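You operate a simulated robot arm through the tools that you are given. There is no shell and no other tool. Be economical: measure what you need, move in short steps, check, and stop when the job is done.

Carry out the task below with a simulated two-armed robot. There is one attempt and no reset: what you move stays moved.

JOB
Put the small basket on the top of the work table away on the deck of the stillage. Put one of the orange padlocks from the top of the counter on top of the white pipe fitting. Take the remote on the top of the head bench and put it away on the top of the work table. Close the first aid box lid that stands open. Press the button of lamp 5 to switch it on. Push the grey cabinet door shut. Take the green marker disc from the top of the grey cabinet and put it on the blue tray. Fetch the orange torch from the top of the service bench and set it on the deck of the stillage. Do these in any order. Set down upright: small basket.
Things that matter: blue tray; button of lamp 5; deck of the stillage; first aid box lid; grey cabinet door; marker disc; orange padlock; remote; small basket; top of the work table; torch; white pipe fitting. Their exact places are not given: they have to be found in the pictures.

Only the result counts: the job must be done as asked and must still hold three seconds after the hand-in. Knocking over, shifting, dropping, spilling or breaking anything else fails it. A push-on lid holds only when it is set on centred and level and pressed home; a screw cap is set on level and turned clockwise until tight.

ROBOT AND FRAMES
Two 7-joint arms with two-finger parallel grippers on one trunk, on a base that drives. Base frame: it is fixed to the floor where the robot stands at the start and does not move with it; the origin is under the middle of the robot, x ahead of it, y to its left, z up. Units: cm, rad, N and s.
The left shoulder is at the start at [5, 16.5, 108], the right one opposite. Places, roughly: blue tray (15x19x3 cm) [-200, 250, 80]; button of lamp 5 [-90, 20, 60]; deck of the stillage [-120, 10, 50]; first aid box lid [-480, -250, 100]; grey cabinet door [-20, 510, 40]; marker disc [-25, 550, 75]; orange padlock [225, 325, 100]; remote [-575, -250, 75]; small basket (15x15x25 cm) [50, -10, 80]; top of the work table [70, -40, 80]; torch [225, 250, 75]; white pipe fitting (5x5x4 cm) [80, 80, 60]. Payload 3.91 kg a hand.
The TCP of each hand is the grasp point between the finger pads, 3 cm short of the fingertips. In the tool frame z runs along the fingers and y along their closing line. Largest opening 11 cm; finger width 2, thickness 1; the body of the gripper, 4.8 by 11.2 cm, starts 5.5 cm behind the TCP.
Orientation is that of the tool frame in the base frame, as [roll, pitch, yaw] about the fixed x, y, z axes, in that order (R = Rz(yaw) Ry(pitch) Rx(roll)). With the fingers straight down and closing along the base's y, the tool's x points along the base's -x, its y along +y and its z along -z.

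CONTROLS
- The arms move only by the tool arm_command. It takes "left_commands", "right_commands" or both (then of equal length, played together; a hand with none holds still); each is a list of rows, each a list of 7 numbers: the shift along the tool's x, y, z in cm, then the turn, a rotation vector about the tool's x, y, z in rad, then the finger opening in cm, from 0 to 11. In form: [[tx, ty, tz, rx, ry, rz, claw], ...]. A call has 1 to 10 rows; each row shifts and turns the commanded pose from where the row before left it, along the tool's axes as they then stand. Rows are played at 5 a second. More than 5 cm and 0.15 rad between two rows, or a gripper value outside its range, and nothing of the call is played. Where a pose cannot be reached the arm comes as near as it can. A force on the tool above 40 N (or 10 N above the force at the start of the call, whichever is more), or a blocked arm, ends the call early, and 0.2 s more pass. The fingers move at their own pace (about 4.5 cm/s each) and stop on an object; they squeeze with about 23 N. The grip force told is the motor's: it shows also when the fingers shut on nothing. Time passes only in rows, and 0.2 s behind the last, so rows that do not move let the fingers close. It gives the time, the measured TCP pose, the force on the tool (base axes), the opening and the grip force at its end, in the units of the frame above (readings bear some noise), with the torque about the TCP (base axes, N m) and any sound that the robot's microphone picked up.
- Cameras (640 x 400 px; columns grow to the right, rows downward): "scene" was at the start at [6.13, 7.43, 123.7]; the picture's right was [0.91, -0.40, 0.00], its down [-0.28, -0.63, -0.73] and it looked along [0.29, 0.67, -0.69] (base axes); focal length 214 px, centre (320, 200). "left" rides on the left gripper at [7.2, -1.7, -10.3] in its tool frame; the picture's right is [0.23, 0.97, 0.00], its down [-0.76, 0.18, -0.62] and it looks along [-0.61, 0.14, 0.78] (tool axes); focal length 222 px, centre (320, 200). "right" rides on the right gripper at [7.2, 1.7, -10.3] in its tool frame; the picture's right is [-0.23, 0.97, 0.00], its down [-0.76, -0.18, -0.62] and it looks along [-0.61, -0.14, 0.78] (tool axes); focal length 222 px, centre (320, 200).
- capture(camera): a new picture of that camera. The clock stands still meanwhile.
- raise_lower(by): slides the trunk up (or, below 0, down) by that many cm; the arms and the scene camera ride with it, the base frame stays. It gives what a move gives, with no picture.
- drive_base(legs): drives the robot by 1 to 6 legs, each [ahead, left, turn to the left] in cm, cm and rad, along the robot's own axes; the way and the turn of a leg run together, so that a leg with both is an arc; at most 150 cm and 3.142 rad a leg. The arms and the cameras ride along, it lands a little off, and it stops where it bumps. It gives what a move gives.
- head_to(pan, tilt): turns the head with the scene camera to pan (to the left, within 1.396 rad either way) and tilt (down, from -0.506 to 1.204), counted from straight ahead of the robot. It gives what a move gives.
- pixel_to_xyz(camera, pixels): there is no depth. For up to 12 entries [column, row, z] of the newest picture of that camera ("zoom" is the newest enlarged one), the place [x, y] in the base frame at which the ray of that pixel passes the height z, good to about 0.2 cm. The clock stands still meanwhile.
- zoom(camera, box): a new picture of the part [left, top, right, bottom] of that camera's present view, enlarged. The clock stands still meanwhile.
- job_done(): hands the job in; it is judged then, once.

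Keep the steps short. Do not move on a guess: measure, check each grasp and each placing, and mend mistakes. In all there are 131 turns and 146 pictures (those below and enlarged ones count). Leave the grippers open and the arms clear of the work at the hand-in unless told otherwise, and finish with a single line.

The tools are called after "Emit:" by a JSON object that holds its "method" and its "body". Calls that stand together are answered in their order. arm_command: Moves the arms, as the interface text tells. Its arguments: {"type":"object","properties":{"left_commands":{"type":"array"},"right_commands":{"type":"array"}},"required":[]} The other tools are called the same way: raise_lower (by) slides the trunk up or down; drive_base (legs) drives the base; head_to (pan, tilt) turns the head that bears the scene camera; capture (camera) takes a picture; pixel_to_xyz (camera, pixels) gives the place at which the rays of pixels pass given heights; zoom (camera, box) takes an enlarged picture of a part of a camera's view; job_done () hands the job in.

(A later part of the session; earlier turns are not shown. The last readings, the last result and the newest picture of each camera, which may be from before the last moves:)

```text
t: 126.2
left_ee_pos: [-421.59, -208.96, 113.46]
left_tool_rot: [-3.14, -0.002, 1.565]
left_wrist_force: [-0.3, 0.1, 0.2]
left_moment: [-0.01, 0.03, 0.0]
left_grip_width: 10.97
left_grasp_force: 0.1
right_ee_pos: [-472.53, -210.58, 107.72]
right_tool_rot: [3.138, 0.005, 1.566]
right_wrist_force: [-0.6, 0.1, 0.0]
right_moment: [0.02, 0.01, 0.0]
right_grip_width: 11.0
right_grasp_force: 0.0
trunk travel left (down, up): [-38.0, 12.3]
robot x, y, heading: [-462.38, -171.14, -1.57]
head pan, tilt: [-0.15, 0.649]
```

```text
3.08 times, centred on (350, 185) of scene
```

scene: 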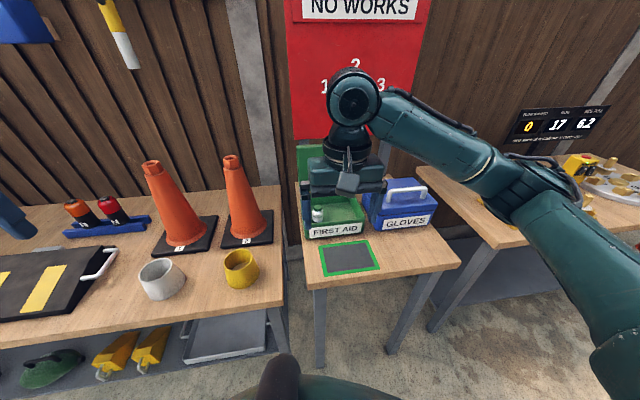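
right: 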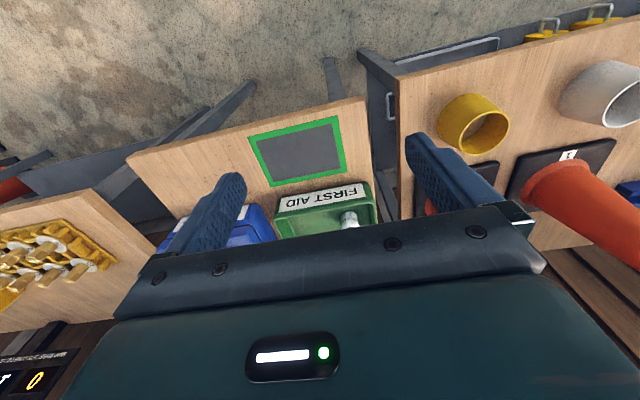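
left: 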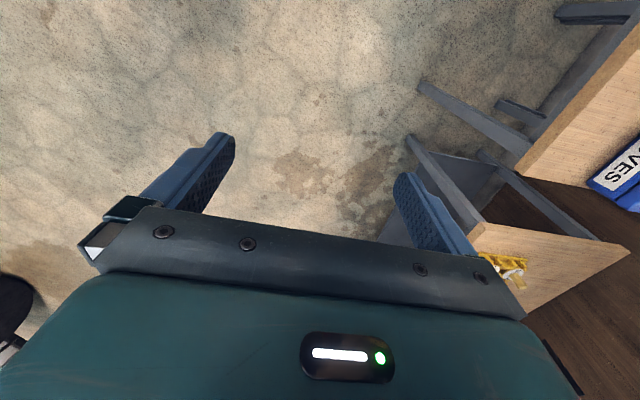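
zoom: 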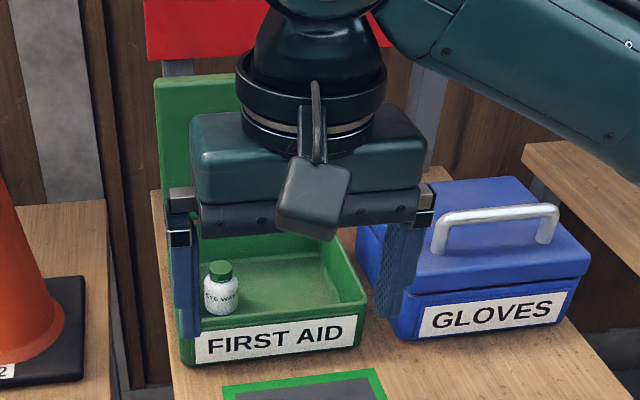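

The lid top edge is at about (-478,-252,102). I'll drive 12 cm nearer, raise and tilt the closed right hand, then view before hooking behind the lid.

Emit:
{"method": "drive_base", "body": {"legs": [[12, 0, 0]]}}

Emit:
{"method": "arm_command", "body": {"right_commands": [[0, -2, -4, 0, 0, 0, 0], [0, -2, -4, 0, 0, 0, 0], [0, -1.5, 0, 0, -0.15, 0, 0], [0, 0, 0, 0, -0.15, 0, 0], [0, 0, 0, 0, -0.15, 0, 0], [-4.05, 0, 1.96, 0, 0, 0, 0], [-4.05, 0, 1.96, 0, 0, 0, 0], [-4.05, 0, 1.96, 0, 0, 0, 0], [0, 0, 0, 0, 0, 0, 0]]}}

Emit:
{"method": "capture", "body": {"camera": "right"}}

Emit:
{"method": "capture", "body": {"camera": "scene"}}

```text
t: 127.4
left_ee_pos: [-421.64, -221.17, 113.6]
left_tool_rot: [-3.141, -0.001, 1.567]
left_wrist_force: [0.0, 0.0, -0.3]
left_moment: [0.01, -0.01, -0.02]
left_grip_width: 11.01
left_grasp_force: 0.2
right_ee_pos: [-472.55, -222.69, 107.6]
right_tool_rot: [3.139, 0.003, 1.566]
right_wrist_force: [-0.1, 0.5, 0.3]
right_moment: [0.06, 0.03, -0.01]
right_grip_width: 11.01
right_grasp_force: 0.0
trunk travel left (down, up): [-38.0, 12.3]
robot x, y, heading: [-462.89, -182.56, -1.572]
head pan, tilt: [-0.15, 0.649]
```

```text
t: 129.4
left_ee_pos: [-421.73, -221.06, 113.68]
left_tool_rot: [3.141, 0.0, 1.566]
left_wrist_force: [0.0, 0.2, -0.3]
left_moment: [-0.03, 0.01, -0.01]
left_grip_width: 11.0
left_grasp_force: 0.0
right_ee_pos: [-478.39, -236.23, 115.87]
right_tool_rot: [3.136, 0.454, 1.565]
right_wrist_force: [-0.5, -0.8, 0.0]
right_moment: [-0.01, 0.02, -0.03]
right_grip_width: 0.0
right_grasp_force: 22.5
trunk travel left (down, up): [-38.0, 12.3]
robot x, y, heading: [-462.71, -182.61, -1.578]
head pan, tilt: [-0.15, 0.649]
```

```text
86 pictures are left
```

right: 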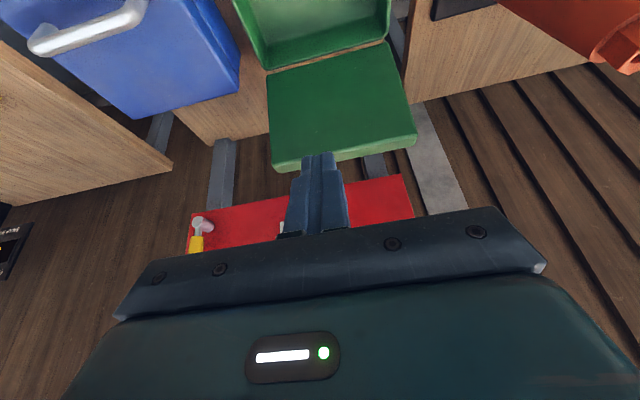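

```text
85 pictures are left
```

scene: 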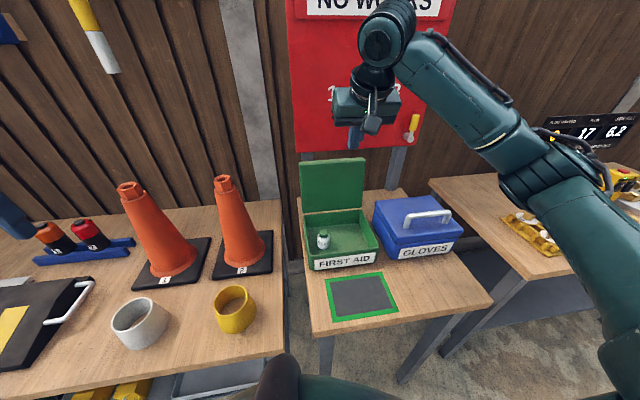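

I'll triangulate the lid top from both views.

Emit:
{"method": "pixel_to_xyz", "body": {"camera": "right", "pixels": [[275, 168, 95], [275, 168, 100], [275, 168, 104], [414, 142, 95], [414, 142, 100], [414, 142, 104], [268, 72, 84]]}}

Emit:
{"method": "pixel_to_xyz", "body": {"camera": "scene", "pixels": [[364, 157, 95], [364, 157, 100], [364, 157, 104], [301, 163, 95], [301, 163, 100], [301, 163, 104], [303, 215, 84]]}}

```text
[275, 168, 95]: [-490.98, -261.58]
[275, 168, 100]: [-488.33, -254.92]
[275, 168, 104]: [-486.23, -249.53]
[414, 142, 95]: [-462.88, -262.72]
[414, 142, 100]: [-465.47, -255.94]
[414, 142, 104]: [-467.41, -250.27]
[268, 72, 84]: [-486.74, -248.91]
```

```text
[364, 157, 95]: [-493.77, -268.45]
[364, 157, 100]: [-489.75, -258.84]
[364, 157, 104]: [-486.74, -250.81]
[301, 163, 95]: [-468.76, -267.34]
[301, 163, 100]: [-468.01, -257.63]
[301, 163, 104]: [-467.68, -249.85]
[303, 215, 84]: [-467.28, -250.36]
```

Lid top is at (-477,-250,104). I'll go forward over it to y≈-256 at height, then lower behind it.

Emit:
{"method": "arm_command", "body": {"right_commands": [[-4.41, 0, 2.13, 0, 0, 0, 0], [-4.41, 0, 2.13, 0, 0, 0, 0], [-4.41, 0, 2.13, 0, 0, 0, 0], [-4.41, 0, 2.13, 0, 0, 0, 0], [0, 0, 0, 0, 0, 0, 0]]}}

Emit:
{"method": "arm_command", "body": {"right_commands": [[1.0, 0, 2.0, 0, 0, 0, 0], [1.74, 0, 3.6, 0, 0, 0, 0], [1.74, 0, 3.6, 0, 0, 0, 0], [0, 0, 0, 0, 0, 0, 0]]}}

Emit:
{"method": "capture", "body": {"camera": "right"}}

Emit:
{"method": "capture", "body": {"camera": "scene"}}

```text
t: 130.6
left_ee_pos: [-421.77, -221.03, 113.65]
left_tool_rot: [3.141, 0.002, 1.566]
left_wrist_force: [0.0, 0.3, -0.2]
left_moment: [0.0, 0.03, -0.03]
left_grip_width: 10.99
left_grasp_force: 0.1
right_ee_pos: [-478.39, -254.2, 115.61]
right_tool_rot: [3.136, 0.459, 1.567]
right_wrist_force: [0.3, 0.4, -0.3]
right_moment: [0.02, 0.03, 0.04]
right_grip_width: 0.04
right_grasp_force: 23.4
right hand out of reach, approached as far as the arm can: row 4
trunk travel left (down, up): [-38.0, 12.3]
robot x, y, heading: [-463.04, -182.61, -1.576]
head pan, tilt: [-0.15, 0.649]
```

```text
t: 131.6
left_ee_pos: [-421.68, -221.04, 113.49]
left_tool_rot: [-3.141, 0.001, 1.564]
left_wrist_force: [-0.5, -0.4, -0.9]
left_moment: [-0.01, 0.0, 0.01]
left_grip_width: 11.03
left_grasp_force: 0.1
right_ee_pos: [-478.35, -253.96, 105.76]
right_tool_rot: [3.135, 0.456, 1.566]
right_wrist_force: [-0.1, -0.5, 0.0]
right_moment: [0.0, 0.0, 0.02]
right_grip_width: 0.0
right_grasp_force: 23.0
trunk travel left (down, up): [-38.0, 12.3]
robot x, y, heading: [-462.92, -182.83, -1.575]
head pan, tilt: [-0.15, 0.649]
```

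```text
84 pictures are left
```

right: 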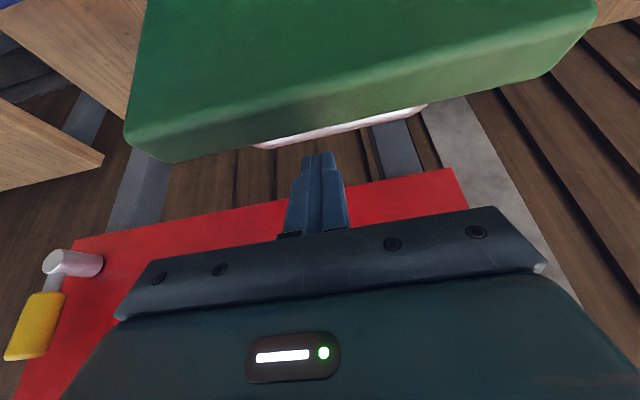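

```text
83 pictures are left
```

scene: 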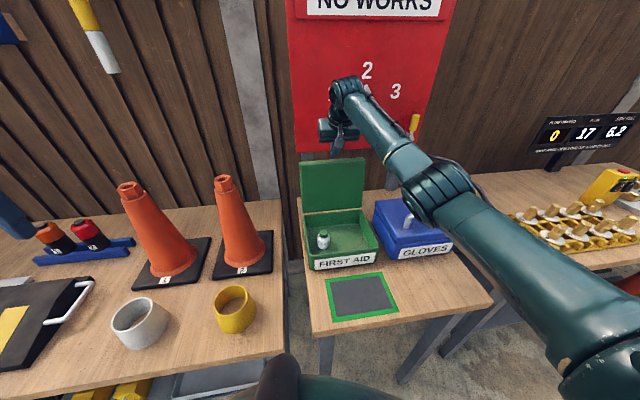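

The fingers are behind the lid. I'll lower 4 cm and pull back toward the robot.

Emit:
{"method": "arm_command", "body": {"right_commands": [[1.74, 0, 3.6, 0, 0, 0, 0], [1.8, 0, -0.87, 0, 0, 0, 0], [1.8, 0, -0.87, 0, 0, 0, 0], [1.8, 0, -0.87, 0, 0, 0, 0], [1.8, 0, -0.87, 0, 0, 0, 0], [0, 0, 0, 0, 0, 0, 0]]}}

Emit:
{"method": "capture", "body": {"camera": "scene"}}

```text
t: 132.2
left_ee_pos: [-421.72, -221.17, 113.6]
left_tool_rot: [-3.141, 0.0, 1.566]
left_wrist_force: [-0.5, 0.0, 0.4]
left_moment: [0.02, 0.01, -0.02]
left_grip_width: 10.99
left_grasp_force: 0.0
right_ee_pos: [-478.37, -252.99, 103.02]
right_tool_rot: [3.136, 0.495, 1.567]
right_wrist_force: [-0.8, -2.1, 5.3]
right_moment: [0.17, 0.01, 0.05]
right_grip_width: 0.02
right_grasp_force: 23.4
trunk travel left (down, up): [-38.0, 12.3]
robot x, y, heading: [-462.97, -182.98, -1.577]
head pan, tilt: [-0.15, 0.649]
stopped in row 3 (right hand): the force on the tool passed its limit (the readings are from after the stop); the commanded pose is now the measured one
```

```text
82 pictures are left
```

scene: 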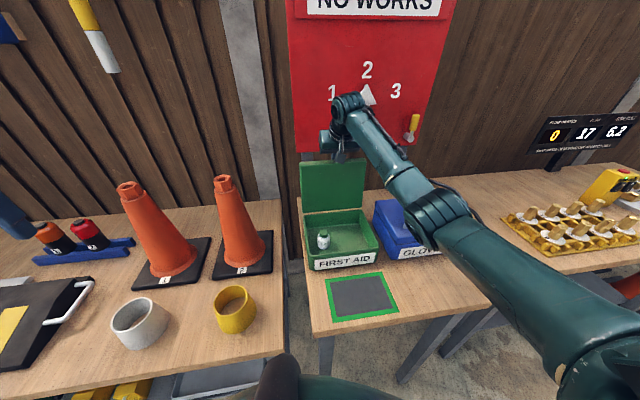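

It stopped on force. I'll look from the hand camera to see what's touching.

Emit:
{"method": "capture", "body": {"camera": "right"}}

Emit:
{"method": "zoom", "body": {"camera": "scene", "box": [280, 80, 440, 200]}}

```text
81 pictures are left
```

right: 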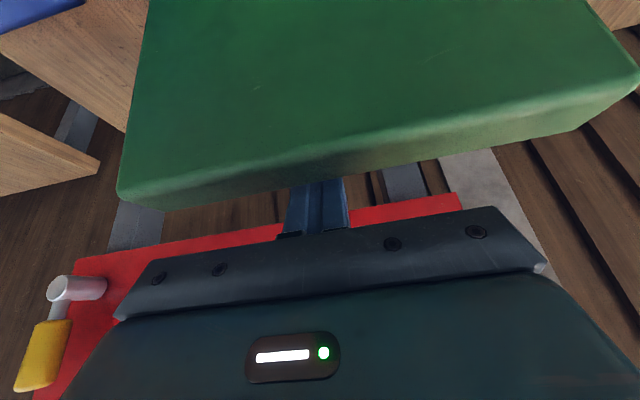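

```text
3.33 times, centred on (360, 140) of scene
```

zoom: 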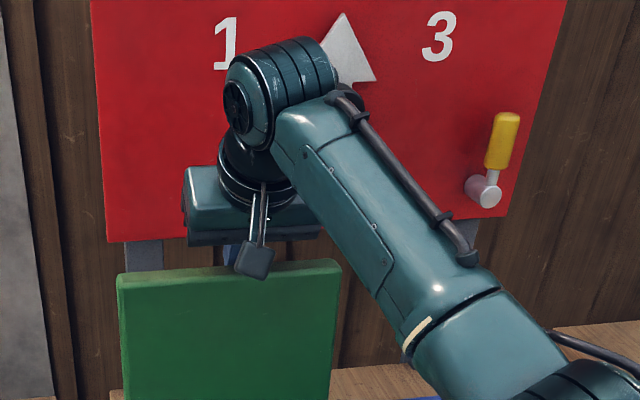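

The fingers are indeed behind the lid; probably the pull was too abrupt. I'll pull back slowly in 0.4 cm steps.

Emit:
{"method": "arm_command", "body": {"right_commands": [[0.36, 0, -0.17, 0, 0, 0, 0], [0.36, 0, -0.17, 0, 0, 0, 0], [0.36, 0, -0.17, 0, 0, 0, 0], [0.36, 0, -0.17, 0, 0, 0, 0], [0.36, 0, -0.17, 0, 0, 0, 0], [0.36, 0, -0.17, 0, 0, 0, 0], [0.36, 0, -0.17, 0, 0, 0, 0], [0.36, 0, -0.17, 0, 0, 0, 0]]}}

Emit:
{"method": "zoom", "body": {"camera": "scene", "box": [280, 80, 440, 200]}}

```text
t: 134.0
left_ee_pos: [-421.68, -220.74, 113.66]
left_tool_rot: [3.141, 0.003, 1.565]
left_wrist_force: [-0.4, 1.2, -0.6]
left_moment: [0.0, 0.0, 0.02]
left_grip_width: 10.99
left_grasp_force: 0.1
right_ee_pos: [-478.36, -249.71, 103.94]
right_tool_rot: [3.131, 0.513, 1.57]
right_wrist_force: [-3.3, -7.5, 36.2]
right_moment: [-0.15, 0.1, 0.09]
right_grip_width: 0.0
right_grasp_force: 22.8
trunk travel left (down, up): [-38.0, 12.3]
robot x, y, heading: [-463.14, -182.84, -1.577]
head pan, tilt: [-0.15, 0.649]
```

```text
3.33 times, centred on (360, 140) of scene
```

zoom: 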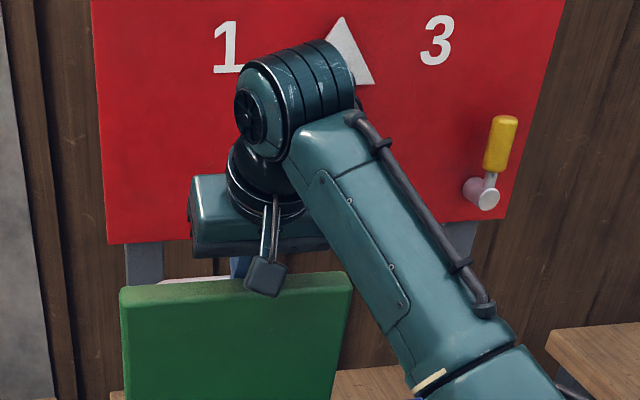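

The upward reaction (36 N) shows my palm pressing on the lid's top edge. I'll rise about 1.5 cm, then keep pulling slowly.

Emit:
{"method": "arm_command", "body": {"right_commands": [[-0.32, 0, -0.68, 0, 0, 0, 0], [-0.32, 0, -0.68, 0, 0, 0, 0], [0.45, 0, -0.22, 0, 0, 0, 0], [0.45, 0, -0.22, 0, 0, 0, 0], [0.45, 0, -0.22, 0, 0, 0, 0], [0.45, 0, -0.22, 0, 0, 0, 0], [0.45, 0, -0.22, 0, 0, 0, 0], [0.45, 0, -0.22, 0, 0, 0, 0]]}}

Emit:
{"method": "zoom", "body": {"camera": "scene", "box": [280, 80, 440, 280]}}

```text
t: 135.8
left_ee_pos: [-421.6, -221.04, 113.64]
left_tool_rot: [3.141, 0.001, 1.566]
left_wrist_force: [-0.4, -1.1, 0.1]
left_moment: [0.01, -0.02, 0.01]
left_grip_width: 11.02
left_grasp_force: 0.1
right_ee_pos: [-478.44, -246.69, 104.2]
right_tool_rot: [3.134, 0.49, 1.567]
right_wrist_force: [-0.2, -0.3, -0.5]
right_moment: [-0.03, 0.02, 0.01]
right_grip_width: 0.0
right_grasp_force: 23.0
trunk travel left (down, up): [-38.0, 12.3]
robot x, y, heading: [-462.81, -183.24, -1.577]
head pan, tilt: [-0.15, 0.649]
```

```text
2.00 times, centred on (360, 180) of scene
```

zoom: 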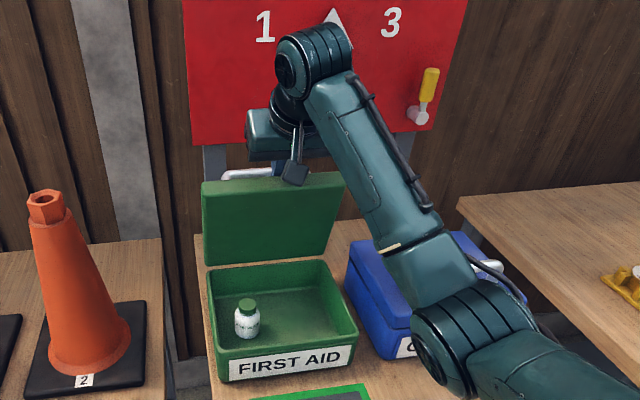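

The lid is moving, and the force is near zero. I'll keep pulling back along the arc.

Emit:
{"method": "arm_command", "body": {"right_commands": [[0.55, 0, -0.26, 0, 0, 0, 0], [0.6, 0, -0.2, 0, 0, 0, 0], [0.65, 0, -0.1, 0, 0, 0, 0], [0.65, 0, -0.05, 0, 0, 0, 0], [0.7, 0, 0, 0, 0, 0, 0], [0.7, 0, 0, 0, 0, 0, 0], [0.7, 0, 0, 0, 0, 0, 0], [0.7, 0, 0.1, 0, 0, 0, 0]]}}

Emit:
{"method": "zoom", "body": {"camera": "scene", "box": [280, 80, 440, 280]}}

```text
t: 137.6
left_ee_pos: [-421.68, -221.04, 113.67]
left_tool_rot: [-3.141, 0.0, 1.565]
left_wrist_force: [-0.2, -1.1, 0.4]
left_moment: [-0.01, 0.01, 0.01]
left_grip_width: 11.02
left_grasp_force: 0.1
right_ee_pos: [-478.4, -241.89, 102.12]
right_tool_rot: [3.135, 0.491, 1.569]
right_wrist_force: [0.4, -0.4, 0.0]
right_moment: [-0.01, 0.03, 0.01]
right_grip_width: 0.0
right_grasp_force: 23.0
trunk travel left (down, up): [-38.0, 12.3]
robot x, y, heading: [-463.13, -182.88, -1.576]
head pan, tilt: [-0.15, 0.649]
```

```text
2.00 times, centred on (360, 180) of scene
```

zoom: 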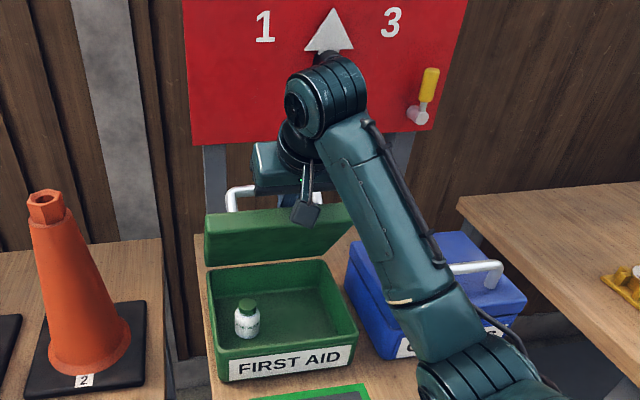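

The lid is about 45° and holds there. I'll continue back and down so the fingers press it over.

Emit:
{"method": "arm_command", "body": {"right_commands": [[0.8, 0, 0.2, 0, 0, 0, 0], [0.8, 0, 0.3, 0, 0, 0, 0], [0.8, 0, 0.4, 0, 0, 0, 0], [0.8, 0, 0.5, 0, 0, 0, 0], [0.8, 0, 0.6, 0, 0, 0, 0], [0.7, 0, 0.8, 0, 0, 0, 0], [0.6, 0, 1, 0, 0, 0, 0], [0.6, 0, 1, 0, 0, 0, 0]]}}

Emit:
{"method": "zoom", "body": {"camera": "scene", "box": [280, 80, 440, 280]}}

```text
t: 139.0
left_ee_pos: [-421.68, -220.94, 113.57]
left_tool_rot: [3.14, 0.0, 1.563]
left_wrist_force: [-0.7, -0.3, 1.0]
left_moment: [0.03, -0.02, 0.03]
left_grip_width: 11.0
left_grasp_force: 0.0
right_ee_pos: [-478.4, -239.54, 99.32]
right_tool_rot: [3.128, 0.534, 1.563]
right_wrist_force: [-2.5, 4.7, 14.8]
right_moment: [-0.37, -0.05, 0.22]
right_grip_width: 0.0
right_grasp_force: 23.3
trunk travel left (down, up): [-38.0, 12.3]
robot x, y, heading: [-462.99, -182.53, -1.577]
head pan, tilt: [-0.15, 0.649]
stopped in row 6 (right hand): the force on the tool passed its limit (the readings are from after the stop); the commanded pose is now the measured one
```

```text
2.00 times, centred on (360, 180) of scene
```

zoom: 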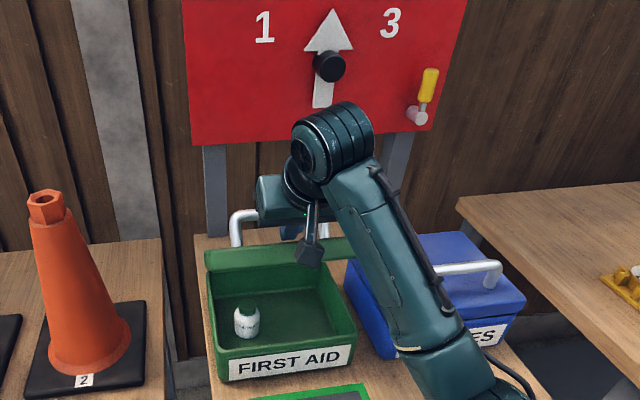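

Emit:
{"method": "capture", "body": {"camera": "right"}}

```text
75 pictures are left
```

right: 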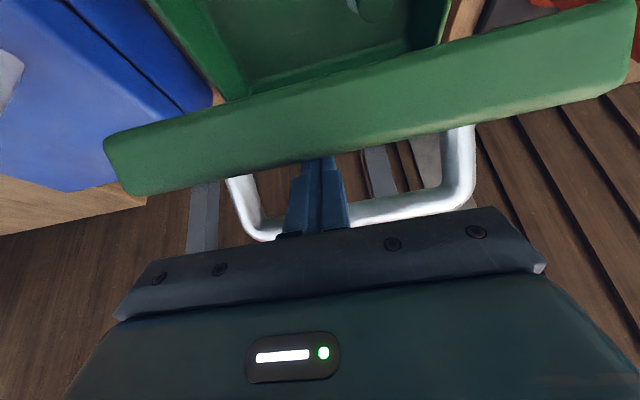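

I'll withdraw the fingers straight back along their own axis, then press the lid down from above.

Emit:
{"method": "arm_command", "body": {"right_commands": [[-0.5, 0, 0, 0, 0, 0, 0], [-0.3, 0, -1.5, 0, 0, 0, 0], [0, 0, -3, 0, 0, 0, 0], [0, 0, -4, 0, 0, 0, 0], [0, 0, 0, 0, 0.15, 0, 0], [0, 0, 0, 0, 0.15, 0, 0], [0, 0, 0, 0, 0.15, 0, 0], [0, 0, 0, 0, 0.04, 0, 0], [0, 0, 0, 0, 0, 0, 0]]}}

Emit:
{"method": "capture", "body": {"camera": "right"}}

Emit:
{"method": "zoom", "body": {"camera": "scene", "box": [280, 80, 440, 280]}}

```text
t: 141.0
left_ee_pos: [-421.74, -221.05, 113.55]
left_tool_rot: [3.14, 0.0, 1.565]
left_wrist_force: [0.3, 0.3, -0.3]
left_moment: [0.01, -0.01, 0.02]
left_grip_width: 11.02
left_grasp_force: 0.1
right_ee_pos: [-478.5, -236.01, 106.86]
right_tool_rot: [3.131, 0.035, 1.569]
right_wrist_force: [0.2, -0.7, 0.0]
right_moment: [-0.02, -0.04, 0.0]
right_grip_width: 0.0
right_grasp_force: 23.0
trunk travel left (down, up): [-38.0, 12.3]
robot x, y, heading: [-462.68, -182.89, -1.578]
head pan, tilt: [-0.15, 0.649]
```

```text
74 pictures are left
```

right: 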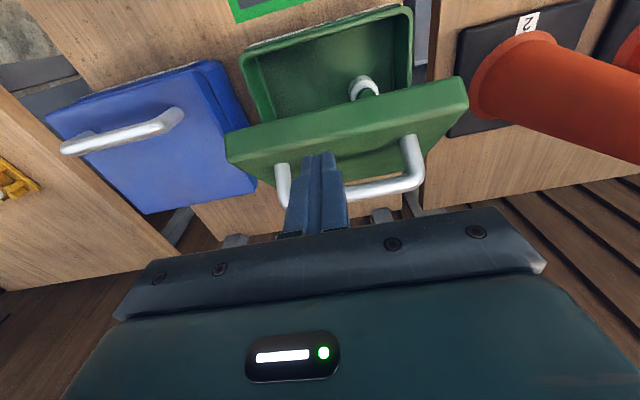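

```text
2.00 times, centred on (360, 180) of scene
```

zoom: 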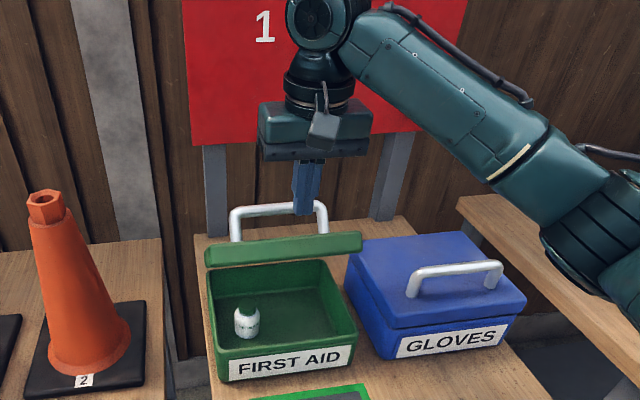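

The lid is about 60–65° over. I'll press down vertically with closed fingertips near its front edge, slowly.

Emit:
{"method": "arm_command", "body": {"right_commands": [[-0.5, 0, 2, 0, 0, 0, 0], [0, 0, 2, 0, 0, 0, 0], [0, 0, 1.5, 0, 0, 0, 0], [0, 0, 0.8, 0, 0, 0, 0], [0, 0, 0.6, 0, 0, 0, 0], [0, 0, 0.6, 0, 0, 0, 0], [0, 0, 0.6, 0, 0, 0, 0], [0, 0, 0.6, 0, 0, 0, 0], [0, 0, 0.6, 0, 0, 0, 0], [0, 0, 0.6, 0, 0, 0, 0]]}}

Emit:
{"method": "arm_command", "body": {"right_commands": [[0, 0, 0.6, 0, 0, 0, 0], [0, 0, 0.6, 0, 0, 0, 0], [0, 0, 0.6, 0, 0, 0, 0], [0, 0, 0.6, 0, 0, 0, 0], [0, 0, 0.6, 0, 0, 0, 0]]}}

Emit:
{"method": "capture", "body": {"camera": "scene"}}

```text
t: 142.7
left_ee_pos: [-421.75, -220.84, 113.73]
left_tool_rot: [3.14, 0.003, 1.563]
left_wrist_force: [0.3, 0.2, 0.0]
left_moment: [-0.05, 0.0, 0.03]
left_grip_width: 11.0
left_grasp_force: 0.0
right_ee_pos: [-478.53, -236.59, 99.54]
right_tool_rot: [3.129, 0.043, 1.572]
right_wrist_force: [-3.0, 17.2, 18.8]
right_moment: [0.15, 0.09, 0.11]
right_grip_width: 0.0
right_grasp_force: 23.0
trunk travel left (down, up): [-38.0, 12.3]
robot x, y, heading: [-463.08, -182.82, -1.578]
head pan, tilt: [-0.15, 0.649]
stopped in row 8 (right hand): the force on the tool passed its limit (the readings are from after the stop); the commanded pose is now the measured one
```

```text
t: 143.0
left_ee_pos: [-421.78, -220.76, 113.71]
left_tool_rot: [3.141, 0.004, 1.562]
left_wrist_force: [0.2, -0.3, -0.2]
left_moment: [0.02, -0.02, -0.01]
left_grip_width: 11.0
left_grasp_force: 0.0
right_ee_pos: [-478.41, -236.59, 99.49]
right_tool_rot: [3.127, 0.046, 1.574]
right_wrist_force: [-1.6, 17.1, 18.7]
right_moment: [0.16, 0.06, 0.07]
right_grip_width: 0.0
right_grasp_force: 23.3
trunk travel left (down, up): [-38.0, 12.3]
robot x, y, heading: [-462.97, -182.84, -1.576]
head pan, tilt: [-0.15, 0.649]
stopped in row 1 (right hand): the force on the tool passed its limit (the readings are from after the stop); the commanded pose is now the measured one
```

```text
72 pictures are left
```

scene: 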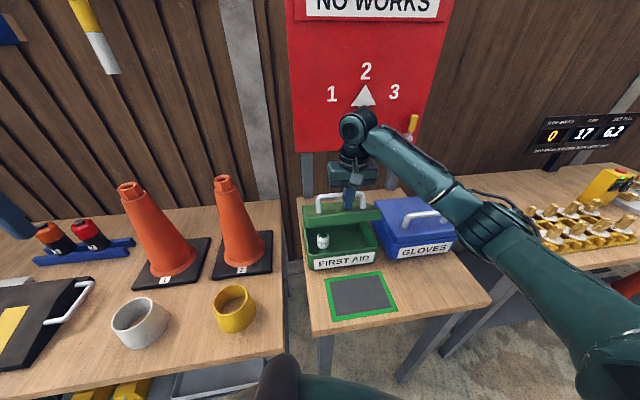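

The reaction direction shows I'm pressing on the lid's edge face. I'll rise, move 5 cm further in over its outer surface, and press there.

Emit:
{"method": "arm_command", "body": {"right_commands": [[0, 0, -3, 0, 0, 0, 0], [0, 0, -1.5, 0, 0, 0, 0], [-4.2, 0, 0, 0, 0, 0, 0], [0, 0, 1.5, 0, 0, 0, 0], [0, 0, 1.5, 0, 0, 0, 0], [0, 0, 0.7, 0, 0, 0, 0], [0, 0, 0.5, 0, 0, 0, 0], [0, 0, 0.5, 0, 0, 0, 0], [0, 0, 0.5, 0, 0, 0, 0], [0, 0, 0.5, 0, 0, 0, 0]]}}

Emit:
{"method": "arm_command", "body": {"right_commands": [[0, 0, 0.5, 0, 0, 0, 0], [0, 0, 0.5, 0, 0, 0, 0], [0, 0, 0.5, 0, 0, 0, 0], [0, 0, 0.5, 0, 0, 0, 0], [0, 0, 0.5, 0, 0, 0, 0], [0, 0, 0.5, 0, 0, 0, 0]]}}

Emit:
{"method": "zoom", "body": {"camera": "scene", "box": [280, 120, 440, 280]}}

```text
t: 143.9
left_ee_pos: [-421.82, -221.04, 113.58]
left_tool_rot: [3.141, 0.002, 1.563]
left_wrist_force: [-0.2, 0.5, 0.2]
left_moment: [0.03, 0.0, 0.0]
left_grip_width: 11.01
left_grasp_force: 0.0
right_ee_pos: [-478.68, -240.81, 104.87]
right_tool_rot: [3.124, 0.062, 1.572]
right_wrist_force: [0.7, 7.9, 21.2]
right_moment: [0.27, 0.08, -0.12]
right_grip_width: 0.01
right_grasp_force: 22.8
trunk travel left (down, up): [-38.0, 12.3]
robot x, y, heading: [-462.84, -182.81, -1.585]
head pan, tilt: [-0.15, 0.649]
stopped in row 4 (right hand): the force on the tool passed its limit (the readings are from after the stop); the commanded pose is now the measured one
```

```text
t: 144.4
left_ee_pos: [-421.85, -220.84, 113.61]
left_tool_rot: [3.141, 0.003, 1.562]
left_wrist_force: [0.0, -0.7, -0.5]
left_moment: [0.0, -0.07, 0.0]
left_grip_width: 11.0
left_grasp_force: 0.0
right_ee_pos: [-478.73, -240.84, 104.81]
right_tool_rot: [3.122, 0.065, 1.573]
right_wrist_force: [-1.0, 8.1, 20.8]
right_moment: [0.22, 0.17, -0.01]
right_grip_width: 0.0
right_grasp_force: 23.2
trunk travel left (down, up): [-38.0, 12.3]
robot x, y, heading: [-463.29, -182.98, -1.586]
head pan, tilt: [-0.15, 0.649]
stopped in row 2 (right hand): the force on the tool passed its limit (the readings are from after the stop); the commanded pose is now the measured one
```

```text
2.50 times, centred on (360, 200) of scene
```

zoom: 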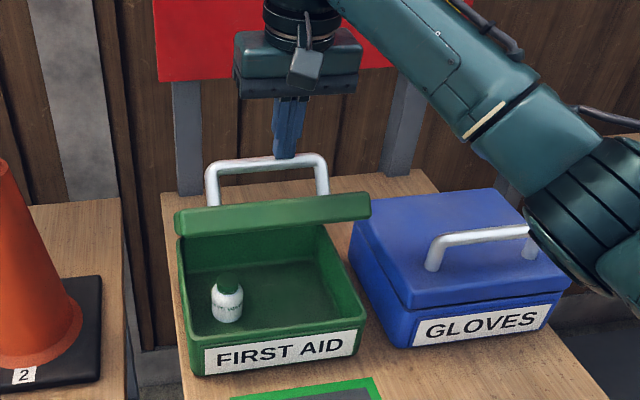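

My tip rests on the lid's handle bar. I need accurate geometry of bar and lid, so I'll triangulate.

Emit:
{"method": "capture", "body": {"camera": "right"}}

Emit:
{"method": "pixel_to_xyz", "body": {"camera": "zoom", "pixels": [[211, 170, 95], [211, 170, 100], [211, 170, 104], [177, 235, 85], [177, 235, 90], [177, 235, 95], [370, 215, 90], [370, 215, 95], [205, 375, 72], [365, 352, 72], [205, 348, 80]]}}

```text
70 pictures are left
```

right: 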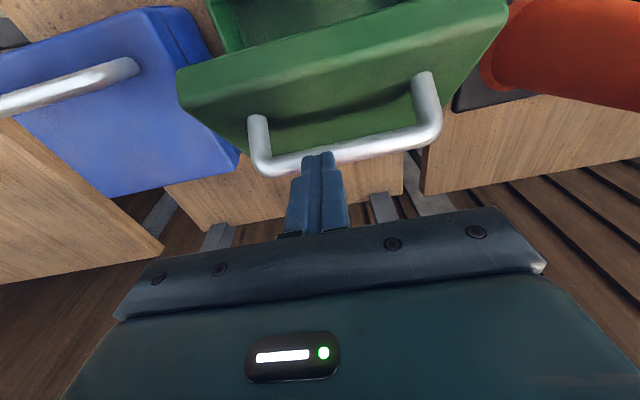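

```text
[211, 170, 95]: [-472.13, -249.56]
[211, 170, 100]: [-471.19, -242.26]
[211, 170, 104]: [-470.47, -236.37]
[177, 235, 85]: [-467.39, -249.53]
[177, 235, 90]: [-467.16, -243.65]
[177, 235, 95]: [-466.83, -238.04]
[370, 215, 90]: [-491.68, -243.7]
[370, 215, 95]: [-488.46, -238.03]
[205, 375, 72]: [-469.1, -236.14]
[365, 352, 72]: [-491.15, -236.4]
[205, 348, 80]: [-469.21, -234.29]
```

Emit:
{"method": "pixel_to_xyz", "body": {"camera": "right", "pixels": [[262, 168, 95], [262, 168, 101], [440, 138, 95], [440, 138, 101], [180, 72, 90], [180, 72, 95], [180, 72, 100], [506, 8, 90], [506, 8, 95], [258, 118, 95], [240, 152, 90]]}}

Emit:
{"method": "pixel_to_xyz", "body": {"camera": "zoom", "pixels": [[328, 162, 95], [328, 162, 101], [177, 235, 98], [370, 215, 98], [180, 212, 95], [180, 212, 100], [372, 195, 95], [372, 195, 100]]}}

```text
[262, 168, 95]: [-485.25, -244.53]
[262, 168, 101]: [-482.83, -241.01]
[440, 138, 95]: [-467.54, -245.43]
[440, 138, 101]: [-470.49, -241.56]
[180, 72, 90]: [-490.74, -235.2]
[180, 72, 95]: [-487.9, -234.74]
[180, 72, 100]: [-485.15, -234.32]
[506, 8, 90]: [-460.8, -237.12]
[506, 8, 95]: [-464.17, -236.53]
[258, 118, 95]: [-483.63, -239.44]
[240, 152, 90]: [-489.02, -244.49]
```

```text
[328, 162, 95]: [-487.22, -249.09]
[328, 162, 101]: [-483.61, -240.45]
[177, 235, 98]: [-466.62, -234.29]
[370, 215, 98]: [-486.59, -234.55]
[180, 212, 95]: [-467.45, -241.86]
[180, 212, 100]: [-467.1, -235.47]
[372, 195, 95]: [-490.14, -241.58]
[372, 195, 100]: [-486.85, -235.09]
```

Bar is at (y -241, z 101), lid at about 40°, hinge near (-250,84). I'll hook the tip behind the bar and draw it toward me along its arc.

Emit:
{"method": "arm_command", "body": {"right_commands": [[0, 0, -2, 0, 0, 0, 0], [-4.6, 0, 0, 0, 0, 0, 0], [0, 0, 2.5, 0, 0, 0, 0], [0, 0, 2.5, 0, 0, 0, 0], [1, 0, 0.3, 0, 0, 0, 0], [0.8, 0, 0.4, 0, 0, 0, 0], [0.6, 0, 0.4, 0, 0, 0, 0], [0.6, 0, 0.4, 0, 0, 0, 0], [0.6, 0, 0.5, 0, 0, 0, 0], [0.6, 0, 0.5, 0, 0, 0, 0]]}}

Emit:
{"method": "arm_command", "body": {"right_commands": [[0.6, 0, 0.5, 0, 0, 0, 0], [0.6, 0, 0.5, 0, 0, 0, 0], [0.6, 0, 0.6, 0, 0, 0, 0], [0.6, 0, 0.6, 0, 0, 0, 0], [0.6, 0, 0.7, 0, 0, 0, 0], [0.5, 0, 0.7, 0, 0, 0, 0], [0.5, 0, 0.7, 0, 0, 0, 0], [0.5, 0, 0.7, 0, 0, 0, 0]]}}

Emit:
{"method": "capture", "body": {"camera": "scene"}}

```text
t: 146.6
left_ee_pos: [-421.7, -221.02, 113.65]
left_tool_rot: [3.14, 0.001, 1.562]
left_wrist_force: [-0.4, 0.1, 0.0]
left_moment: [-0.02, 0.01, -0.01]
left_grip_width: 10.97
left_grasp_force: 0.0
right_ee_pos: [-478.65, -241.73, 98.78]
right_tool_rot: [3.123, 0.058, 1.572]
right_wrist_force: [0.0, -0.7, -0.5]
right_moment: [-0.03, 0.04, -0.02]
right_grip_width: 0.01
right_grasp_force: 23.2
trunk travel left (down, up): [-38.0, 12.3]
robot x, y, heading: [-462.76, -182.86, -1.582]
head pan, tilt: [-0.15, 0.649]
```

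```text
t: 148.4
left_ee_pos: [-421.8, -221.21, 113.62]
left_tool_rot: [3.141, 0.0, 1.562]
left_wrist_force: [0.0, 0.8, 0.1]
left_moment: [0.01, 0.0, -0.01]
left_grip_width: 10.99
left_grasp_force: 0.0
right_ee_pos: [-478.59, -237.52, 93.71]
right_tool_rot: [3.123, 0.06, 1.573]
right_wrist_force: [0.3, 0.2, 0.1]
right_moment: [0.0, -0.03, -0.01]
right_grip_width: 0.01
right_grasp_force: 22.7
trunk travel left (down, up): [-38.0, 12.3]
robot x, y, heading: [-463.36, -182.93, -1.581]
head pan, tilt: [-0.15, 0.649]
```

```text
69 pictures are left
```

scene: 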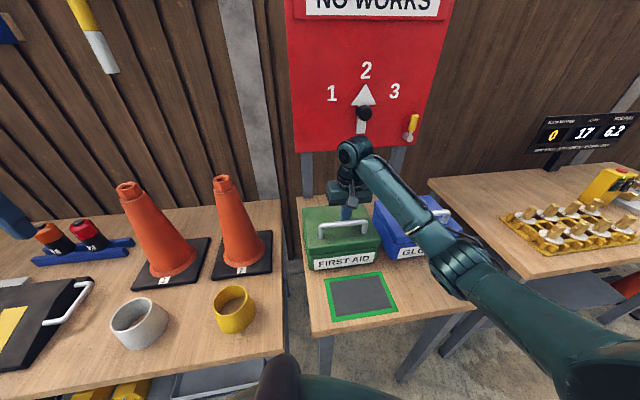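

The lid has come down. I'll raise the hand out and inspect whether it's fully shut.

Emit:
{"method": "arm_command", "body": {"right_commands": [[-0.5, 0, 0, 0, 0, 0, 0], [0, 0, -3, 0, 0, 0, 0], [0, 0, -4, 0, 0, 0, 0], [0, 0, -4, 0, 0, 0, 0], [0, 0, -2, 0, 0, 0, 0]]}}

Emit:
{"method": "zoom", "body": {"camera": "scene", "box": [290, 190, 400, 280]}}

Emit:
{"method": "pixel_to_xyz", "body": {"camera": "zoom", "pixels": [[320, 120, 90], [320, 120, 92], [320, 120, 94]]}}

```text
t: 149.6
left_ee_pos: [-421.75, -221.0, 113.6]
left_tool_rot: [-3.141, -0.001, 1.561]
left_wrist_force: [0.1, -0.2, -0.2]
left_moment: [0.04, 0.01, 0.01]
left_grip_width: 11.01
left_grasp_force: 0.1
right_ee_pos: [-478.99, -237.32, 106.74]
right_tool_rot: [3.124, 0.059, 1.572]
right_wrist_force: [0.5, -1.1, 0.4]
right_moment: [-0.03, -0.01, -0.07]
right_grip_width: 0.0
right_grasp_force: 23.0
trunk travel left (down, up): [-38.0, 12.3]
robot x, y, heading: [-462.9, -182.78, -1.58]
head pan, tilt: [-0.15, 0.649]
```

```text
4.44 times, centred on (345, 235) of scene
```

zoom: 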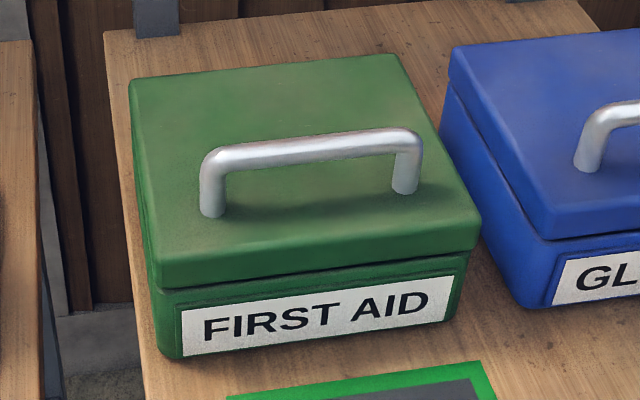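

```text
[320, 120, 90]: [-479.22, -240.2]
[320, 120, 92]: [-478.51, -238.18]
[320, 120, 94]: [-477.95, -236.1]
```

It appears closed. I'll press gently on the front of the lid from above to seat it fully.

Emit:
{"method": "arm_command", "body": {"right_commands": [[3.5, 0, 0, 0, 0, 0, 0], [0, 0, 4, 0, 0, 0, 0], [0, 0, 4, 0, 0, 0, 0], [0, 0, 4, 0, 0, 0, 0], [0, 0, 1, 0, 0, 0, 0], [0, 0, 0.5, 0, 0, 0, 0], [0, 0, 0.5, 0, 0, 0, 0], [0, 0, 0.5, 0, 0, 0, 0], [0, 0, 0.5, 0, 0, 0, 0], [0, 0, 0.5, 0, 0, 0, 0]]}}

Emit:
{"method": "arm_command", "body": {"right_commands": [[0, 0, 0.4, 0, 0, 0, 0], [0, 0, 0.4, 0, 0, 0, 0], [0, 0, 0.4, 0, 0, 0, 0], [0, 0, 0.4, 0, 0, 0, 0], [0, 0, 0.4, 0, 0, 0, 0], [0, 0, 0.4, 0, 0, 0, 0]]}}

```text
t: 150.5
left_ee_pos: [-421.87, -221.07, 113.6]
left_tool_rot: [3.141, 0.004, 1.562]
left_wrist_force: [-0.1, -0.3, -0.4]
left_moment: [0.03, 0.03, 0.01]
left_grip_width: 11.0
left_grasp_force: 0.0
right_ee_pos: [-478.63, -234.21, 98.01]
right_tool_rot: [3.116, 0.067, 1.577]
right_wrist_force: [-0.2, 15.0, 13.2]
right_moment: [0.54, 0.15, -0.12]
right_grip_width: 0.0
right_grasp_force: 23.1
trunk travel left (down, up): [-38.0, 12.3]
robot x, y, heading: [-463.32, -182.61, -1.578]
head pan, tilt: [-0.15, 0.649]
stopped in row 4 (right hand): the force on the tool passed its limit (the readings are from after the stop); the commanded pose is now the measured one
```

```text
t: 151.0
left_ee_pos: [-421.86, -220.84, 113.62]
left_tool_rot: [3.14, 0.002, 1.561]
left_wrist_force: [-0.5, 0.9, -0.2]
left_moment: [-0.03, -0.04, -0.01]
left_grip_width: 10.97
left_grasp_force: 0.1
right_ee_pos: [-478.69, -234.2, 97.96]
right_tool_rot: [3.115, 0.077, 1.576]
right_wrist_force: [-1.2, 15.0, 17.7]
right_moment: [0.55, 0.1, -0.03]
right_grip_width: 0.0
right_grasp_force: 23.3
trunk travel left (down, up): [-38.0, 12.3]
robot x, y, heading: [-463.18, -182.89, -1.581]
head pan, tilt: [-0.15, 0.649]
stopped in row 2 (right hand): the force on the tool passed its limit (the readings are from after the stop); the commanded pose is now the measured one
```

It's held down by the bar now. I'll withdraw upward, verify, back off and move sideways toward the head bench.

Emit:
{"method": "arm_command", "body": {"right_commands": [[0, 0, -2, 0, 0, 0, 0], [0, 0, -4, 0, 0, 0, 4], [0, 0, -4, 0, -0.06, 0, 8], [3, 0, 0, 0, 0, 0, 11], [3, 0, 0, 0, 0, 0, 11], [3, 0, 0, 0, 0, 0, 11]]}}

Emit:
{"method": "drive_base", "body": {"legs": [[-20, 0, 0], [0, -80, 0]]}}

Emit:
{"method": "head_to", "body": {"pan": 0.0, "tilt": 0.5}}

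Emit:
{"method": "capture", "body": {"camera": "scene"}}

```text
t: 152.4
left_ee_pos: [-422.07, -221.08, 113.53]
left_tool_rot: [3.138, 0.0, 1.561]
left_wrist_force: [0.7, -0.2, 0.3]
left_moment: [-0.02, 0.03, 0.01]
left_grip_width: 11.0
left_grasp_force: 0.1
right_ee_pos: [-478.98, -224.53, 106.23]
right_tool_rot: [3.117, 0.135, 1.572]
right_wrist_force: [0.5, 0.1, -0.1]
right_moment: [0.01, 0.02, -0.02]
right_grip_width: 10.21
right_grasp_force: 0.0
trunk travel left (down, up): [-38.0, 12.3]
robot x, y, heading: [-462.86, -182.62, -1.578]
head pan, tilt: [-0.15, 0.649]
```

```text
t: 157.9
left_ee_pos: [-500.68, -200.13, 113.59]
left_tool_rot: [3.139, 0.0, 1.574]
left_wrist_force: [0.5, -0.1, -0.2]
left_moment: [0.01, -0.02, 0.01]
left_grip_width: 10.98
left_grasp_force: 0.0
right_ee_pos: [-557.68, -204.2, 106.32]
right_tool_rot: [3.116, 0.133, 1.585]
right_wrist_force: [-0.1, -0.7, 0.3]
right_moment: [0.02, -0.05, -0.01]
right_grip_width: 10.99
right_grasp_force: 0.0
trunk travel left (down, up): [-38.0, 12.3]
robot x, y, heading: [-542.43, -162.18, -1.566]
head pan, tilt: [-0.15, 0.649]
```

```text
t: 158.6
left_ee_pos: [-500.6, -200.15, 113.53]
left_tool_rot: [3.139, 0.0, 1.574]
left_wrist_force: [-0.1, -0.2, 0.4]
left_moment: [0.0, 0.03, 0.03]
left_grip_width: 11.02
left_grasp_force: 0.1
right_ee_pos: [-557.63, -204.32, 106.27]
right_tool_rot: [3.114, 0.135, 1.585]
right_wrist_force: [-0.9, 0.0, -0.5]
right_moment: [-0.02, 0.0, 0.01]
right_grip_width: 11.0
right_grasp_force: 0.1
trunk travel left (down, up): [-38.0, 12.3]
robot x, y, heading: [-542.28, -161.93, -1.567]
head pan, tilt: [0.0, 0.499]
```

```text
67 pictures are left
```

scene: 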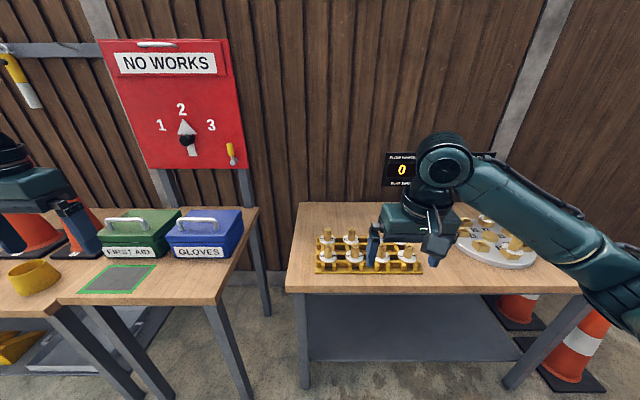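

The lid is shut. Now the remote: my right hand hides part of the bench. I'll move that hand right and look.

Emit:
{"method": "arm_command", "body": {"right_commands": [[0, -4.9, 0, 0, 0.13, 0, 11], [0, -4.9, 0, 0, 0, 0, 11], [0, -4.9, 0, 0, 0, 0, 11], [0, -4.9, 0, 0, 0, 0, 11], [0, -4, 0, 0, 0, 0, 11]]}}

Emit:
{"method": "head_to", "body": {"pan": -0.25, "tilt": 0.55}}

Emit:
{"method": "capture", "body": {"camera": "scene"}}

Emit:
{"method": "capture", "body": {"camera": "right"}}

```text
t: 159.8
left_ee_pos: [-500.7, -199.99, 113.56]
left_tool_rot: [3.141, 0.002, 1.574]
left_wrist_force: [0.0, 0.3, -0.2]
left_moment: [-0.04, 0.0, 0.01]
left_grip_width: 11.0
left_grasp_force: 0.1
right_ee_pos: [-581.33, -204.65, 105.58]
right_tool_rot: [3.118, 0.004, 1.59]
right_wrist_force: [-0.2, -0.7, -0.5]
right_moment: [-0.01, 0.02, -0.01]
right_grip_width: 11.01
right_grasp_force: 0.1
trunk travel left (down, up): [-38.0, 12.3]
robot x, y, heading: [-542.0, -162.23, -1.569]
head pan, tilt: [0.0, 0.499]
```

```text
t: 160.6
left_ee_pos: [-500.72, -200.05, 113.59]
left_tool_rot: [3.141, 0.0, 1.575]
left_wrist_force: [0.4, -0.4, -0.6]
left_moment: [0.01, 0.02, 0.02]
left_grip_width: 11.02
left_grasp_force: 0.0
right_ee_pos: [-581.19, -204.72, 105.59]
right_tool_rot: [3.116, 0.005, 1.588]
right_wrist_force: [-0.4, -1.1, -0.2]
right_moment: [-0.01, 0.03, 0.0]
right_grip_width: 10.97
right_grasp_force: 0.0
trunk travel left (down, up): [-38.0, 12.3]
robot x, y, heading: [-542.57, -162.49, -1.57]
head pan, tilt: [-0.25, 0.55]
```

```text
66 pictures are left
```

scene: 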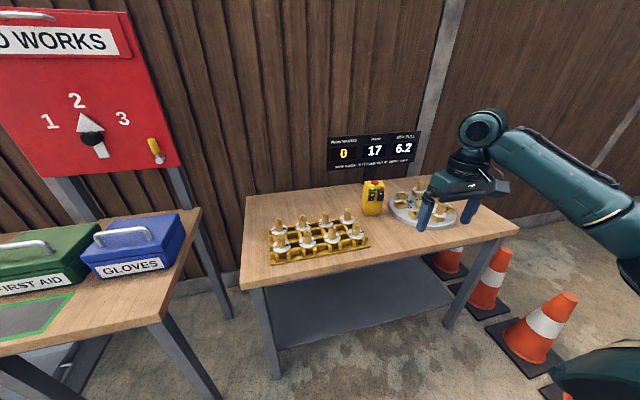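

```text
65 pictures are left
```

right: 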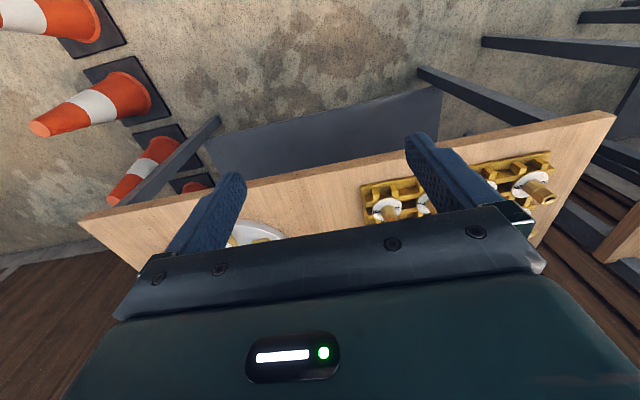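

The yellow remote stands at (373,198). I'll measure it and the bench height.

Emit:
{"method": "zoom", "body": {"camera": "scene", "box": [330, 160, 410, 230]}}

Emit:
{"method": "pixel_to_xyz", "body": {"camera": "scene", "pixels": [[278, 378, 0], [264, 288, 68], [264, 288, 72], [264, 288, 76], [450, 327, 0], [373, 215, 68], [373, 215, 72], [373, 215, 76], [373, 182, 80], [373, 182, 85]]}}

Emit:
{"method": "pixel_to_xyz", "body": {"camera": "right", "pixels": [[614, 114, 68], [614, 114, 72], [614, 114, 76], [80, 216, 72]]}}

Emit:
{"method": "pixel_to_xyz", "body": {"camera": "scene", "pixels": [[243, 290, 68], [243, 290, 72], [243, 290, 76], [518, 229, 72]]}}

```text
5.71 times, centred on (370, 195) of scene
```

zoom: 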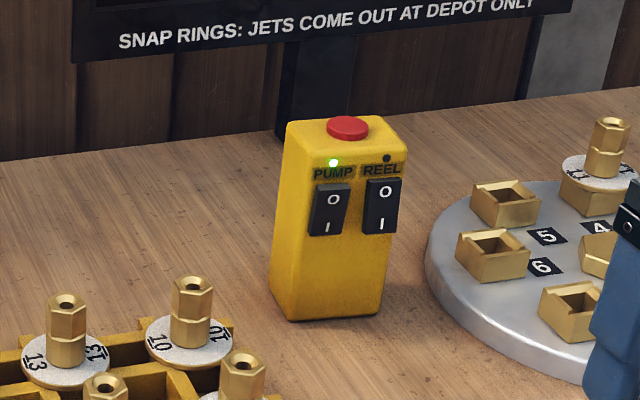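

```text
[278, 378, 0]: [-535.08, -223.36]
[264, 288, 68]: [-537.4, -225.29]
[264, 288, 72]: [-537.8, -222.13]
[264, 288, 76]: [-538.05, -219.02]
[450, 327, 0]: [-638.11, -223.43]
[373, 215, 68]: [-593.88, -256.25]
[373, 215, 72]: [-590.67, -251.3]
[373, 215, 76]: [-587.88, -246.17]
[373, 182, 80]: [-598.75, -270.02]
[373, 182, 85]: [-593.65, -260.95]
```

```text
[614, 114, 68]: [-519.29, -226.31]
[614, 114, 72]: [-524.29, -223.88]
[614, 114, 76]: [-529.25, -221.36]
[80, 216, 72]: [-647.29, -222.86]
```

```text
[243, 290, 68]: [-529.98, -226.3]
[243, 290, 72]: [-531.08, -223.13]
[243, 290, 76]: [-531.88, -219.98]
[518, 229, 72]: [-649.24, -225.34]
```

Bench top is at z≈76; the remote is around (-588,-248), facing me. I'll drive so it is in front of the right hand, move the hand back left, and look with the hand camera.

Emit:
{"method": "drive_base", "body": {"legs": [[0, -28, 0], [22, 0, 0]]}}

Emit:
{"method": "arm_command", "body": {"right_commands": [[0, 4.5, 0, 0, 0, 0, 11], [0, 4.5, 0, 0, 0, 0, 11], [0, 4.5, 0, 0, 0, 0, 11], [0, 4.5, 0, 0, 0, 0, 11], [0, 4.5, 0, 0, 0, 0, 11], [0, 0, 0, 0, 0, 0, 11]]}}

Emit:
{"method": "capture", "body": {"camera": "right"}}

Emit:
{"method": "head_to", "body": {"pan": -0.25, "tilt": 0.7}}

Emit:
{"method": "capture", "body": {"camera": "scene"}}

```text
t: 163.8
left_ee_pos: [-528.36, -222.14, 113.57]
left_tool_rot: [3.14, -0.002, 1.574]
left_wrist_force: [-0.7, -0.3, -1.4]
left_moment: [0.02, 0.03, -0.02]
left_grip_width: 10.96
left_grasp_force: 0.1
right_ee_pos: [-608.94, -226.74, 105.51]
right_tool_rot: [3.113, 0.004, 1.588]
right_wrist_force: [0.0, 0.2, -0.1]
right_moment: [0.0, 0.03, 0.01]
right_grip_width: 11.01
right_grasp_force: 0.0
trunk travel left (down, up): [-38.0, 12.3]
robot x, y, heading: [-569.8, -184.38, -1.569]
head pan, tilt: [-0.25, 0.55]
```

```text
t: 165.2
left_ee_pos: [-528.34, -222.19, 113.53]
left_tool_rot: [3.139, 0.0, 1.573]
left_wrist_force: [-0.3, 0.2, -0.4]
left_moment: [-0.01, -0.01, 0.01]
left_grip_width: 11.0
left_grasp_force: 0.0
right_ee_pos: [-586.45, -226.19, 105.99]
right_tool_rot: [3.115, 0.003, 1.586]
right_wrist_force: [-0.6, 0.1, 0.0]
right_moment: [0.01, -0.02, -0.02]
right_grip_width: 11.0
right_grasp_force: 0.0
trunk travel left (down, up): [-38.0, 12.3]
robot x, y, heading: [-569.95, -184.44, -1.566]
head pan, tilt: [-0.25, 0.55]
```

```text
63 pictures are left
```

right: 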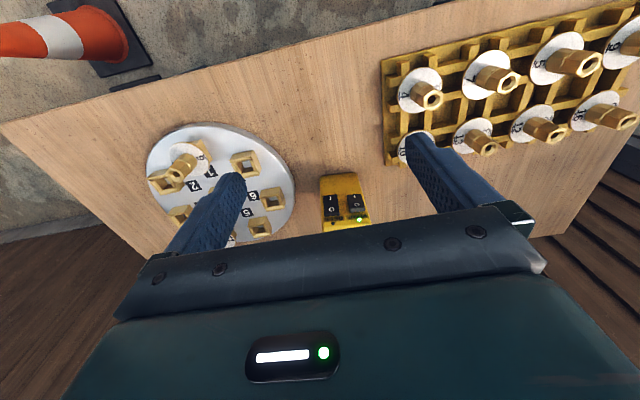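

```text
t: 165.9
left_ee_pos: [-528.39, -222.22, 113.48]
left_tool_rot: [3.14, 0.0, 1.572]
left_wrist_force: [-0.1, -0.6, 0.7]
left_moment: [0.0, 0.03, 0.0]
left_grip_width: 10.98
left_grasp_force: 0.1
right_ee_pos: [-586.42, -226.29, 105.99]
right_tool_rot: [3.116, 0.003, 1.588]
right_wrist_force: [0.0, 0.1, -0.1]
right_moment: [0.0, 0.01, 0.01]
right_grip_width: 11.0
right_grasp_force: 0.1
trunk travel left (down, up): [-38.0, 12.3]
robot x, y, heading: [-570.08, -184.31, -1.569]
head pan, tilt: [-0.25, 0.7]
```

```text
62 pictures are left
```

scene: 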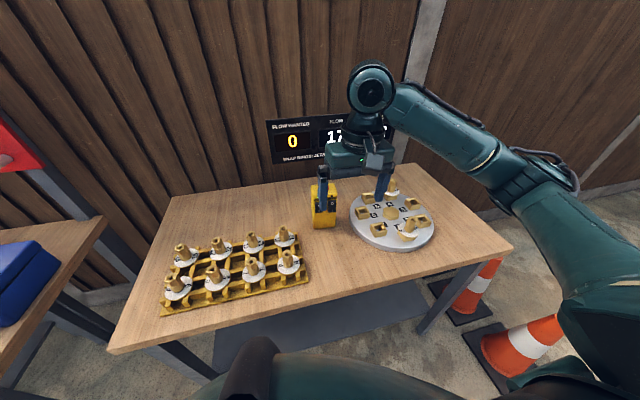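

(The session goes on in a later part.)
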